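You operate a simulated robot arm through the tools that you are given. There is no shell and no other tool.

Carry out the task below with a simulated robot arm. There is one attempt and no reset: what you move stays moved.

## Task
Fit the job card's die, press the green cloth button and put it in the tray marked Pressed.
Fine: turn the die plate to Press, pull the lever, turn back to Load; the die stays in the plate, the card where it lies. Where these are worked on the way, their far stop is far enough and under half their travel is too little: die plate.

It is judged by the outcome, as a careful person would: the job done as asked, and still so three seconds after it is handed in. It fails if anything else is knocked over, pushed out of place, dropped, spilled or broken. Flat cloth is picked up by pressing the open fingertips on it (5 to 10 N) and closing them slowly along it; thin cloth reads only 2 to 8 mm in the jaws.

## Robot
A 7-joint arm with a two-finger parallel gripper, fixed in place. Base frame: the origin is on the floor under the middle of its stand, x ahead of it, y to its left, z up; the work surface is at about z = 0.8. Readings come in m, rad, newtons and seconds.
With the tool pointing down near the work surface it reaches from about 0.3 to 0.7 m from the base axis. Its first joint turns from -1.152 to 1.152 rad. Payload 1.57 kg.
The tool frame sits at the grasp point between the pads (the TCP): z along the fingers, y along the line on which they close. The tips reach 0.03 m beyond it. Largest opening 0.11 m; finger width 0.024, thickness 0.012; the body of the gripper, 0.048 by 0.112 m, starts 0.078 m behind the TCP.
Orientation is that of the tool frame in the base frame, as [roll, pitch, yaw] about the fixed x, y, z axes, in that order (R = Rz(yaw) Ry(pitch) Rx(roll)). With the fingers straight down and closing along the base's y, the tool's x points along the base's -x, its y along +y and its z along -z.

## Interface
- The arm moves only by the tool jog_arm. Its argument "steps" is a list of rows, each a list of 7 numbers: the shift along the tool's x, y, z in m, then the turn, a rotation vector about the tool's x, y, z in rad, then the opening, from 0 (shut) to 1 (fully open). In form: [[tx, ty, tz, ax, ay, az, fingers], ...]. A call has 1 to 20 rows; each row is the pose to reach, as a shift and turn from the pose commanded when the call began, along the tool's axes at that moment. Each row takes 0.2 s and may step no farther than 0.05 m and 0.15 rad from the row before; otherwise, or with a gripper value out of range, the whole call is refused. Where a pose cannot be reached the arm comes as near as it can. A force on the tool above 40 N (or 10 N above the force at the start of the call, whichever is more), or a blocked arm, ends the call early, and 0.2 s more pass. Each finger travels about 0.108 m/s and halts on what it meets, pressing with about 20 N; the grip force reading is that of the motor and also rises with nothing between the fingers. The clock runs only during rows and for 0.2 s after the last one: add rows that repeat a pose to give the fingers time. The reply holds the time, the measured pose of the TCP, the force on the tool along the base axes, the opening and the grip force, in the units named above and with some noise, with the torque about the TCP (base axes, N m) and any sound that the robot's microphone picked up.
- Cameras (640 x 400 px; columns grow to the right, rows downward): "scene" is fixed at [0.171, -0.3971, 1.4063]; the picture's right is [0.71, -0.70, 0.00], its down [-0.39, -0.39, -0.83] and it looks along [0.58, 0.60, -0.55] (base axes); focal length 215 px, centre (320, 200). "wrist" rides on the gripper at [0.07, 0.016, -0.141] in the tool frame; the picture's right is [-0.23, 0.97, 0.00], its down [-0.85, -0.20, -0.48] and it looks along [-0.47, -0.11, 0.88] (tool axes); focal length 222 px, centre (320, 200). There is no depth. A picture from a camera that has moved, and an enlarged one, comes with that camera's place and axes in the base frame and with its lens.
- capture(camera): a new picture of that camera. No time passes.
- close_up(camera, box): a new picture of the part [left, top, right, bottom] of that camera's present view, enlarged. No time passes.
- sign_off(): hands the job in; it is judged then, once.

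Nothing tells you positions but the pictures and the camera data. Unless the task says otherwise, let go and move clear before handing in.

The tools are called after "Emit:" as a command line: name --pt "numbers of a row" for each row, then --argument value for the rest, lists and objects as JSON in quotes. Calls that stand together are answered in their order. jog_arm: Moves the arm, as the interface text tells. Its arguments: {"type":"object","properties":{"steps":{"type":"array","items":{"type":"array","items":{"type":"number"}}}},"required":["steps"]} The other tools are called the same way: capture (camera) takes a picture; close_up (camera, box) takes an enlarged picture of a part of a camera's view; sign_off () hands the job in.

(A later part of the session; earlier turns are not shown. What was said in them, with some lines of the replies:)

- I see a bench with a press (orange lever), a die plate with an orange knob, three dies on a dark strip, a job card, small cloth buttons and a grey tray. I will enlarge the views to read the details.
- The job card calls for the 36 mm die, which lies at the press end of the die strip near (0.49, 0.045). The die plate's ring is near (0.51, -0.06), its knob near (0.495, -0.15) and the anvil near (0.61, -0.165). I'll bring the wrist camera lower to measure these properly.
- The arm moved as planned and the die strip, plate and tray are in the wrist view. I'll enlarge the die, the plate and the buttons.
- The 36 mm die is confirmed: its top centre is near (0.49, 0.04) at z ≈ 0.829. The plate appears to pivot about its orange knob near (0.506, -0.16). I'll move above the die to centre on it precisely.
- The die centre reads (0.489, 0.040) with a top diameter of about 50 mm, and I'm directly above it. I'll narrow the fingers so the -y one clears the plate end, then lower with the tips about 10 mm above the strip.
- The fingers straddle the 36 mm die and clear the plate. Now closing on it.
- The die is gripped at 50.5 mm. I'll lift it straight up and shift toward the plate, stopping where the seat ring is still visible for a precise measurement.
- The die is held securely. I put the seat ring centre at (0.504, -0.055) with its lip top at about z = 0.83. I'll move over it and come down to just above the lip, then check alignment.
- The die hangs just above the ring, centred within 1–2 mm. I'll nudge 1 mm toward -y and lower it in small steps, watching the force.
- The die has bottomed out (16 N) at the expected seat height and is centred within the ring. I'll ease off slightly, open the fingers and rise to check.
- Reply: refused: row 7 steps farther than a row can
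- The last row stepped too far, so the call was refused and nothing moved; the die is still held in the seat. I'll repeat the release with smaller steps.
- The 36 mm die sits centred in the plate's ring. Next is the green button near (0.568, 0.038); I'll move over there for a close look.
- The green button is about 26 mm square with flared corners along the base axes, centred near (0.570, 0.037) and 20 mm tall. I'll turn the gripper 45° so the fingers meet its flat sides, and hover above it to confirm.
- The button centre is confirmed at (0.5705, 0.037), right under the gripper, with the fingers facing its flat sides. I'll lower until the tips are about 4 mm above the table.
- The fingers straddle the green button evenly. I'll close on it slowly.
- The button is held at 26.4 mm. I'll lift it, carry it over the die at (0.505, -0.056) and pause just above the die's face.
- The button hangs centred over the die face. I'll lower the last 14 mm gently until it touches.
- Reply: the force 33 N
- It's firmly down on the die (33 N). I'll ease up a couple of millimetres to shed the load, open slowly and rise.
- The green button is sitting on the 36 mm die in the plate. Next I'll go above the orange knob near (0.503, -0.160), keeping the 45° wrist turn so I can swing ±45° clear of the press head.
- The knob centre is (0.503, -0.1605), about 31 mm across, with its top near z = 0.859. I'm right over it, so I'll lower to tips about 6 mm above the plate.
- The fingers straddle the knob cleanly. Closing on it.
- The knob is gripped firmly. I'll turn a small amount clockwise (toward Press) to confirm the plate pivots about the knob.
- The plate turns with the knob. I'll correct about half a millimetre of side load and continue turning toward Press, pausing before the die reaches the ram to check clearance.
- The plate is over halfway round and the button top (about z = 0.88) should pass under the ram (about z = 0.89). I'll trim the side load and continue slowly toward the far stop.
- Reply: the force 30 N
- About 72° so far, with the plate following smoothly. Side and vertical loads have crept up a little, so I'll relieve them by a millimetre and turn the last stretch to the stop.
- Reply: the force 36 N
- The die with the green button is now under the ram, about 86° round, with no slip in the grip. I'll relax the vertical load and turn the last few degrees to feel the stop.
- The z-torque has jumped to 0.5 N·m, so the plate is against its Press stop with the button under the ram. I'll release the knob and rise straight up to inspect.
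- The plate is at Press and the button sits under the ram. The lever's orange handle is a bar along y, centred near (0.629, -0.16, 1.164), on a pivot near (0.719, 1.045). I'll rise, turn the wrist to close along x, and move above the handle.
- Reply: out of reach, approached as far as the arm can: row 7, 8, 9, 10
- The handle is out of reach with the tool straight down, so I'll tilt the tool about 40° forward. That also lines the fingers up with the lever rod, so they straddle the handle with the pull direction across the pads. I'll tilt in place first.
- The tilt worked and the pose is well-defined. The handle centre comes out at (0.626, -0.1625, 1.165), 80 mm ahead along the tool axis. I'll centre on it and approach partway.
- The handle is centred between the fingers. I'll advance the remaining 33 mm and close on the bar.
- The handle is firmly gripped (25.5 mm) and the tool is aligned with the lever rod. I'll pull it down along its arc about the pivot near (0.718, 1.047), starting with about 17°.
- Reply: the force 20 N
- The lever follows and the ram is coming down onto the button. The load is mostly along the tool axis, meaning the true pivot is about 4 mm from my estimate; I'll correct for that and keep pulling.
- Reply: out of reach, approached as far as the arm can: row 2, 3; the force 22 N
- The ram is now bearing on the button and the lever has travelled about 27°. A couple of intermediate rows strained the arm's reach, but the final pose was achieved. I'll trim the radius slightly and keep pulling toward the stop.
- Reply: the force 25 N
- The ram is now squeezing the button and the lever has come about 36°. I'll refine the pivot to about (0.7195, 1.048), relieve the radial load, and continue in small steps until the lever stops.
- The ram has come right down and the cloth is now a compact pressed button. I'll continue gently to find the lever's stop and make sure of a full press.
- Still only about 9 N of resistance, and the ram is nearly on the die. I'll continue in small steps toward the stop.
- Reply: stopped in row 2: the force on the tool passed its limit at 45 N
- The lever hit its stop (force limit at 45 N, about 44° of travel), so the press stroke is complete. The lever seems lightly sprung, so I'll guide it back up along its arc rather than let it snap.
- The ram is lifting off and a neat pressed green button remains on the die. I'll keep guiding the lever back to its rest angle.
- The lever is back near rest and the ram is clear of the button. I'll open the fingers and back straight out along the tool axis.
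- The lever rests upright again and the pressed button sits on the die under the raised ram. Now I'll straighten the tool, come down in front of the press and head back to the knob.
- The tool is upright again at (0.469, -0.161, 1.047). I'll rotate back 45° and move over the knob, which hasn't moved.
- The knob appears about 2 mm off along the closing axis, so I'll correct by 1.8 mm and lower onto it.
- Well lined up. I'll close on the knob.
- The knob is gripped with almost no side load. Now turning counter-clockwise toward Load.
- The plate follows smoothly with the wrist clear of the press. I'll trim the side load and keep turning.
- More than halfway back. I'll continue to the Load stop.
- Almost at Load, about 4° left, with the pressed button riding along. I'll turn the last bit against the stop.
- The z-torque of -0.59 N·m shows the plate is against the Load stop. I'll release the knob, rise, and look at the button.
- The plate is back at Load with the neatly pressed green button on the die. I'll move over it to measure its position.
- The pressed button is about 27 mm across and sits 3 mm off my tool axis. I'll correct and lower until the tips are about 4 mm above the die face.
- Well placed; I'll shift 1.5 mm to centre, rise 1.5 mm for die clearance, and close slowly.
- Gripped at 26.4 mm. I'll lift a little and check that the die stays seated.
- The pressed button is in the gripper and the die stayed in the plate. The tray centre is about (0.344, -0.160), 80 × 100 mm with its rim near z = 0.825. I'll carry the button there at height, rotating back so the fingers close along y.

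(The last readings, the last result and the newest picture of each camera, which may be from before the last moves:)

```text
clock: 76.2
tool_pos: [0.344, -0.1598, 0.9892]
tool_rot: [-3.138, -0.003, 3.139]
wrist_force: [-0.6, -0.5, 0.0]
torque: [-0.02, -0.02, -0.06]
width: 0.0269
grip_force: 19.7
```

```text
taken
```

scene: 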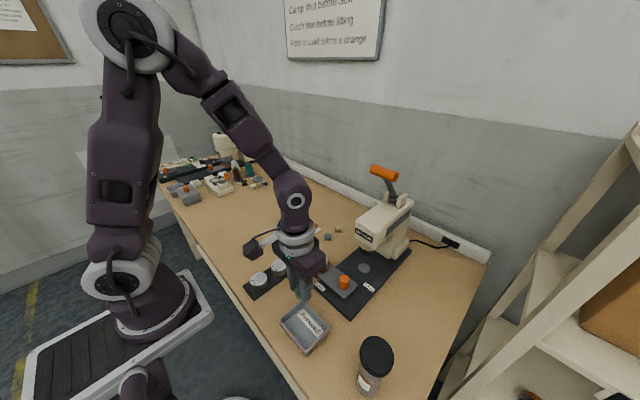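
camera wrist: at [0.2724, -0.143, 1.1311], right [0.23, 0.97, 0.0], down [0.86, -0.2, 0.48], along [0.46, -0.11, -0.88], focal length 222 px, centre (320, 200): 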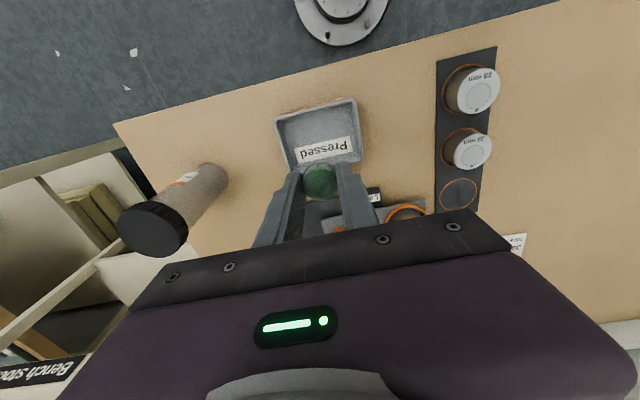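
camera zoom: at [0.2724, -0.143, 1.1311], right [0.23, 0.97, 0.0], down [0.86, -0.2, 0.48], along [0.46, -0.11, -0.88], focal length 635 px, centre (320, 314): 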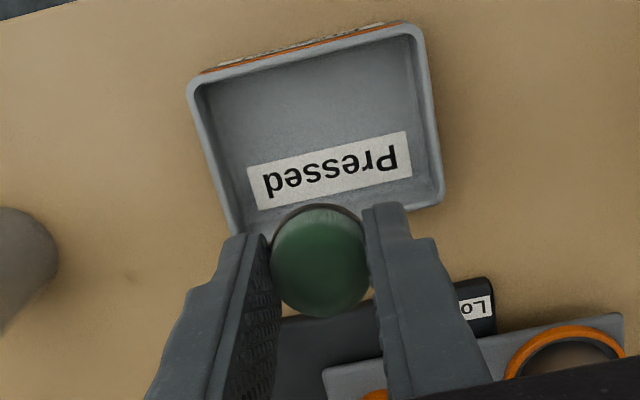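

The tray centre is confirmed at (0.345, -0.160), right below the button. Lowering it into the tray.

Emit:
jog_arm --pt "0 0 0.04 0 0 0 0.2" --pt "0 0 0.08 0 0 0 0.2" --pt "0 0 0.11 0 0 0 0.2" --pt "0 0 0.13 0 0 0 0.2" --pt "0 0 0.14 0 0 0 0.2" --pt "0 0 0.14 0 0 0 0.2"

Emit:
capture --camera "wrist"

Emit:
close_up --camera "scene" --box '[265, 270, 345, 360]'

```text
clock: 77.5
tool_pos: [0.3419, -0.1595, 0.8507]
tool_rot: [-3.138, -0.002, 3.141]
wrist_force: [0.1, -0.6, 0.3]
torque: [-0.01, -0.01, -0.02]
width: 0.0263
grip_force: 20.2
```

```text
taken
camera wrist: at [0.2716, -0.1422, 0.9914], right [0.23, 0.97, 0.0], down [0.86, -0.2, 0.48], along [0.46, -0.11, -0.88], focal length 222 px, centre (320, 200)
```

wrist: 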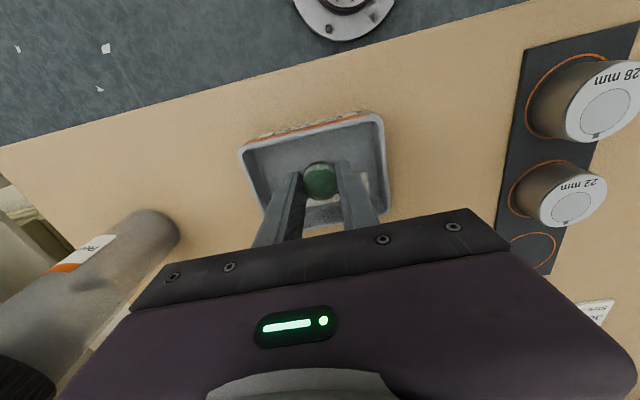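

```text
4.44 times, centred on (305, 315) of scene
camera zoom: at [0.171, -0.3971, 1.4063], right [0.71, -0.7, 0.0], down [-0.39, -0.39, -0.83], along [0.58, 0.6, -0.55], focal length 955 px, centre (387, -311)
```

zoom: 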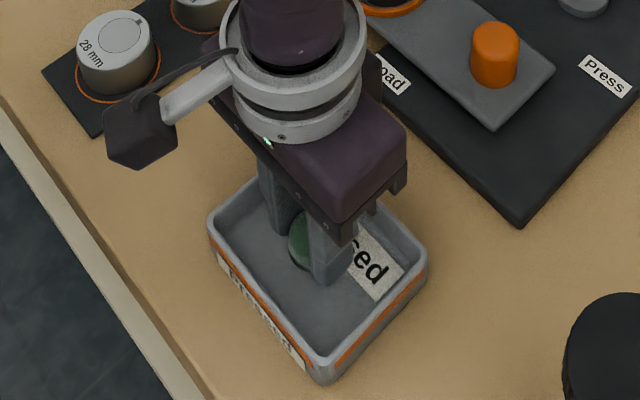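

The button is inside the tray, just above the floor. I'll lower the last few millimetres until it touches.

Emit:
jog_arm --pt "0 0 0.003 0 0 0 0.2" --pt "0 0 0.006 0 0 0 0.2" --pt "0 0 0.008 0 0 0 0.2" --pt "0 0 0.008 0 0 0 0.2"

```text
clock: 78.5
tool_pos: [0.3438, -0.1577, 0.8419]
tool_rot: [-3.138, -0.003, 3.141]
wrist_force: [-1.2, -0.2, 0.1]
torque: [0.02, 0.0, -0.01]
width: 0.0264
grip_force: 20.0
```

Emit:
jog_arm --pt "0 0 0.001 0 0 0 0.2" --pt "0 0 0.002 0 0 0 0.2" --pt "0 0 0.003 0 0 0 0.2" --pt "0 0 0.003 0 0 0 0.2"

Emit:
close_up --camera "scene" --box '[280, 300, 330, 350]'

Emit:
close_up --camera "wrist" --box '[240, 110, 400, 230]'

```text
clock: 79.5
tool_pos: [0.3439, -0.158, 0.8386]
tool_rot: [-3.137, -0.002, -3.141]
wrist_force: [0.2, -0.4, -0.6]
torque: [-0.03, -0.06, 0.02]
width: 0.0265
grip_force: 20.1
```

```text
8.00 times, centred on (305, 325) of scene
camera zoom: at [0.171, -0.3971, 1.4063], right [0.71, -0.7, 0.0], down [-0.39, -0.39, -0.83], along [0.58, 0.6, -0.55], focal length 1720 px, centre (440, -800)
```

zoom: 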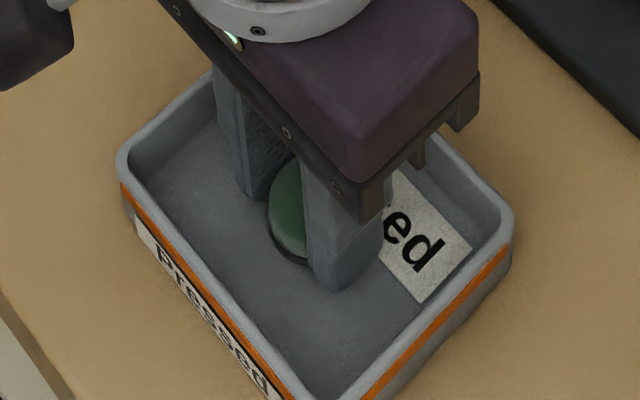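

```text
3.33 times, centred on (320, 170) of wrist
camera zoom: at [0.2727, -0.1423, 0.9793], right [0.23, 0.97, 0.0], down [0.86, -0.2, 0.48], along [0.46, -0.11, -0.88], focal length 740 px, centre (320, 300)
```

zoom: 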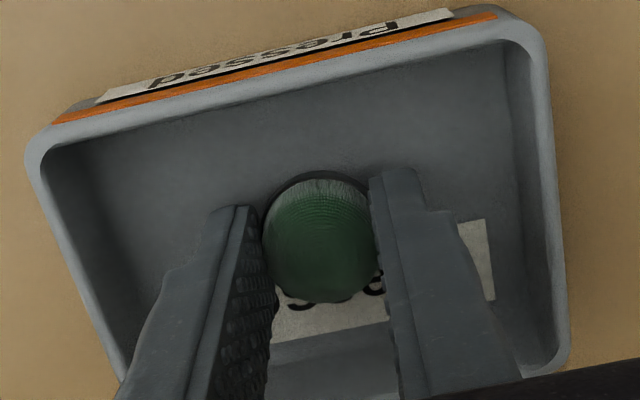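

No contact yet; a couple more millimetres down.

Emit:
jog_arm --pt "0 0 0.001 0 0 0 0.2" --pt "0 0 0.002 0 0 0 0.2" --pt "0 0 0.002 0 0 0 0.2"

```text
clock: 80.3
tool_pos: [0.3427, -0.1594, 0.8372]
tool_rot: [-3.137, -0.002, -3.141]
wrist_force: [-0.4, 0.2, -0.2]
torque: [0.01, 0.01, -0.02]
width: 0.0266
grip_force: 19.5
```

Emit:
jog_arm --pt "0 0 0.001 0 0 0 0.2" --pt "0 0 0.0015 0 0 0 0.2" --pt "0 0 0.0015 0 0 0 0.2"

Emit:
close_up --camera "scene" --box '[280, 300, 330, 350]'

```text
clock: 81.2
tool_pos: [0.3423, -0.1593, 0.8359]
tool_rot: [-3.138, -0.002, 3.14]
wrist_force: [-0.9, 0.9, 21.9]
torque: [-0.02, 0.04, -0.01]
width: 0.0267
grip_force: 20.3
```

```text
8.00 times, centred on (305, 325) of scene
camera zoom: at [0.1707, -0.397, 1.4063], right [0.71, -0.7, 0.0], down [-0.39, -0.39, -0.83], along [0.58, 0.6, -0.55], focal length 1720 px, centre (440, -800)
```

zoom: 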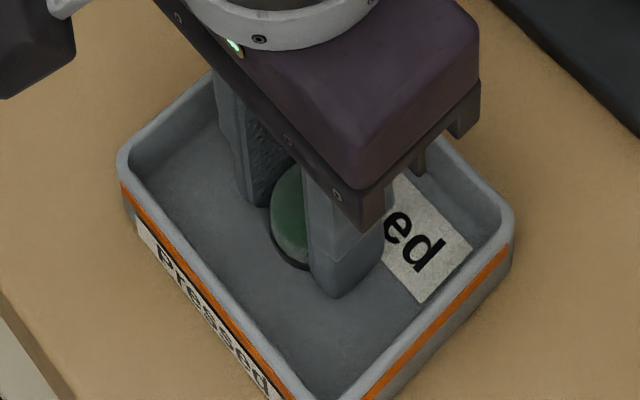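

Contact at 22 N: the button is on the tray floor. I'll ease off, open the fingers just enough, and rise straight out.

Emit:
jog_arm --pt "0 0 -0.0007 0 0 0 0.2" --pt "0 0 -0.0007 0 0 0 0.27" --pt "0 0 -0.0007 0 0 0 0.35" --pt "0 0 -0.0007 0 0 0 0.42" --pt "0 0 -0.01 0 0 0 0.42" --pt "0 0 -0.04 0 0 0 0.42" --pt "0 0 -0.08 0 0 0 0.42" --pt "0 0 -0.12 0 0 0 0.42" --pt "0 0 -0.16 0 0 0 0.5" --pt "0 0 -0.2 0 0 0 0.5" --pt "0 0 -0.2 0 0 0 0.5"

Emit:
capture --camera "scene"

Emit:
close_up --camera "scene" --box '[265, 285, 345, 365]'

Emit:
capture --camera "wrist"

```text
clock: 83.5
tool_pos: [0.3434, -0.1579, 1.035]
tool_rot: [-3.138, -0.002, -3.141]
wrist_force: [-0.3, 0.7, 0.5]
torque: [-0.01, 0.03, -0.03]
width: 0.0548
grip_force: 0.1
```

```text
taken
```

scene: 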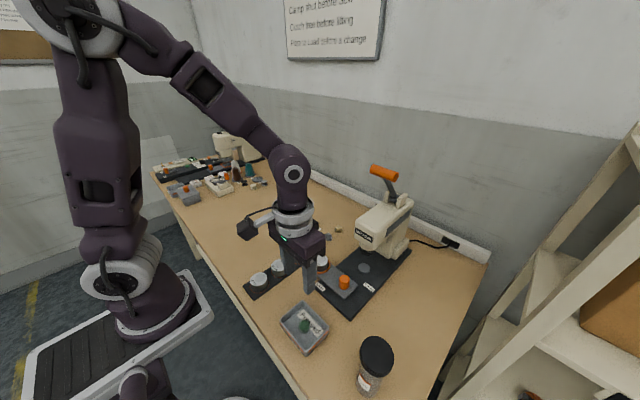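

```text
5.00 times, centred on (305, 325) of scene
camera zoom: at [0.171, -0.3971, 1.4063], right [0.71, -0.7, 0.0], down [-0.39, -0.39, -0.83], along [0.58, 0.6, -0.55], focal length 1075 px, centre (395, -425)
```

zoom: 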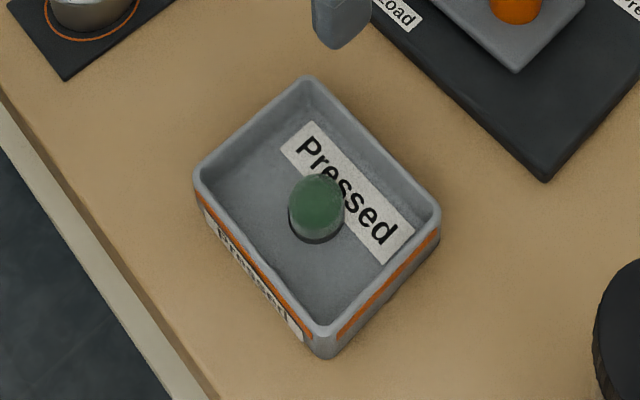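

```text
taken
camera wrist: at [0.2718, -0.1416, 1.1751], right [0.23, 0.97, 0.0], down [0.86, -0.2, 0.48], along [0.46, -0.11, -0.88], focal length 222 px, centre (320, 200)
```

wrist: 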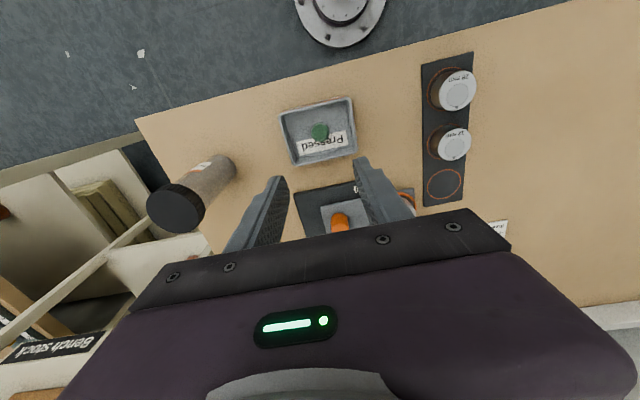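

The pressed green button sits in the Pressed tray. I'll raise the arm clear of everything and inspect the whole bench before handing in.

Emit:
jog_arm --pt "0 0 -0.04 0 0 0 0.5" --pt "0 0 -0.08 0 0 0 0.5" --pt "0 0.03 -0.11 0 0 0 0.5" --pt "0 0.06 -0.14 0 0 0 0.5" --pt "0 0.09 -0.17 0 0 0 0.5" --pt "0 0.12 -0.2 0 0 0 0.5" --pt "0 0.15 -0.22 0 0 0 0.5" --pt "0 0.18 -0.24 0 0 0 0.5" --pt "0 0.21 -0.25 0 0 0 0.5" --pt "0 0.24 -0.26 0 0 0 0.5" --pt "0 0.24 -0.26 0 0 0 0.5"

Emit:
capture --camera "scene"

Emit:
close_up --camera "scene" --box '[230, 160, 430, 360]'

Emit:
close_up --camera "wrist" --box '[200, 80, 380, 240]'

Emit:
close_up --camera "scene" --box '[295, 235, 395, 305]'

```text
clock: 86.0
tool_pos: [0.3426, 0.0824, 1.2956]
tool_rot: [-3.137, -0.002, -3.141]
wrist_force: [0.4, 0.0, 0.2]
torque: [-0.01, -0.02, -0.01]
width: 0.0551
grip_force: 0.1
```

```text
taken
```

scene: 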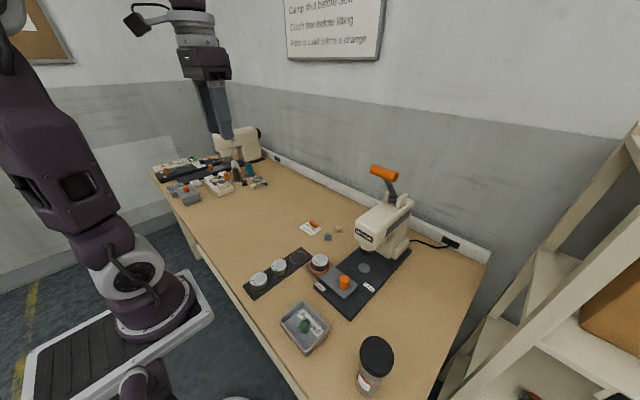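

```text
2.00 times, centred on (330, 260) of scene
camera zoom: at [0.171, -0.3971, 1.4063], right [0.71, -0.7, 0.0], down [-0.39, -0.39, -0.83], along [0.58, 0.6, -0.55], focal length 430 px, centre (300, 80)
```

zoom: 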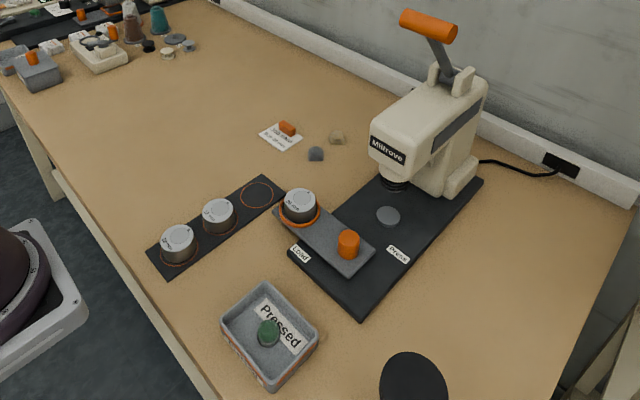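

```text
2.50 times, centred on (290, 160) of wrist
camera zoom: at [0.2725, 0.0987, 1.4363], right [0.23, 0.97, 0.0], down [0.86, -0.2, 0.48], along [0.46, -0.11, -0.88], focal length 555 px, centre (395, 300)
```

zoom: 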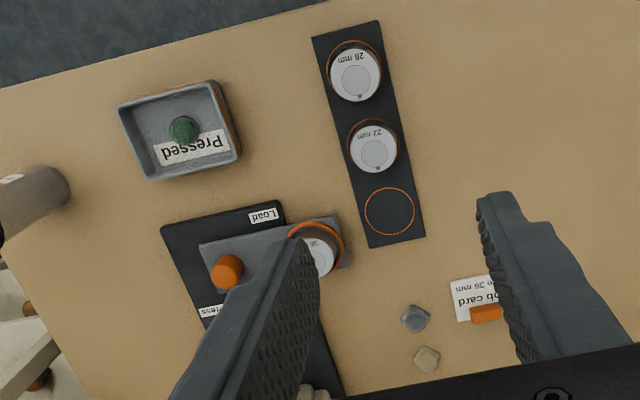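

```text
5.71 times, centred on (345, 270) of scene
camera zoom: at [0.171, -0.3971, 1.4063], right [0.71, -0.7, 0.0], down [-0.39, -0.39, -0.83], along [0.58, 0.6, -0.55], focal length 1228 px, centre (177, -200)
```

zoom: 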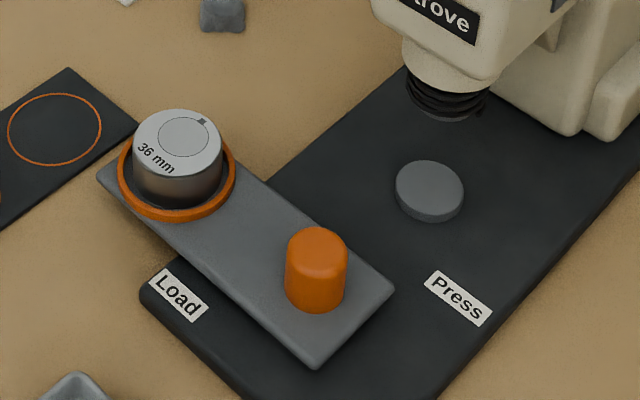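

The bench looks right: the pressed green button is in the Pressed tray, the 36 mm die is in the plate, and the plate is back exactly at Load. The lever is up, the card and other buttons are untouched, and the arm is clear. Handing in.

Emit:
sign_off

```text
The job is handed in.
```

The green cloth button is pressed and lying in the tray marked Pressed, and I've handed the job in; no result has come back yet.

- **Die:** the job card calls for 36 mm. I fitted that die in the plate, and it is still there.
- **Pressing:** I turned the plate until it met the Press stop and pulled the lever down until it would go no further. I then guided the lever back up and turned the plate back against the Load stop.
- **Button:** the cloth came out as a compact, smooth button. I set it down on the tray floor before letting go.
- **Everything else:** the job card, the other two dies and the two remaining buttons are where they were. The arm is raised clear of the bench.
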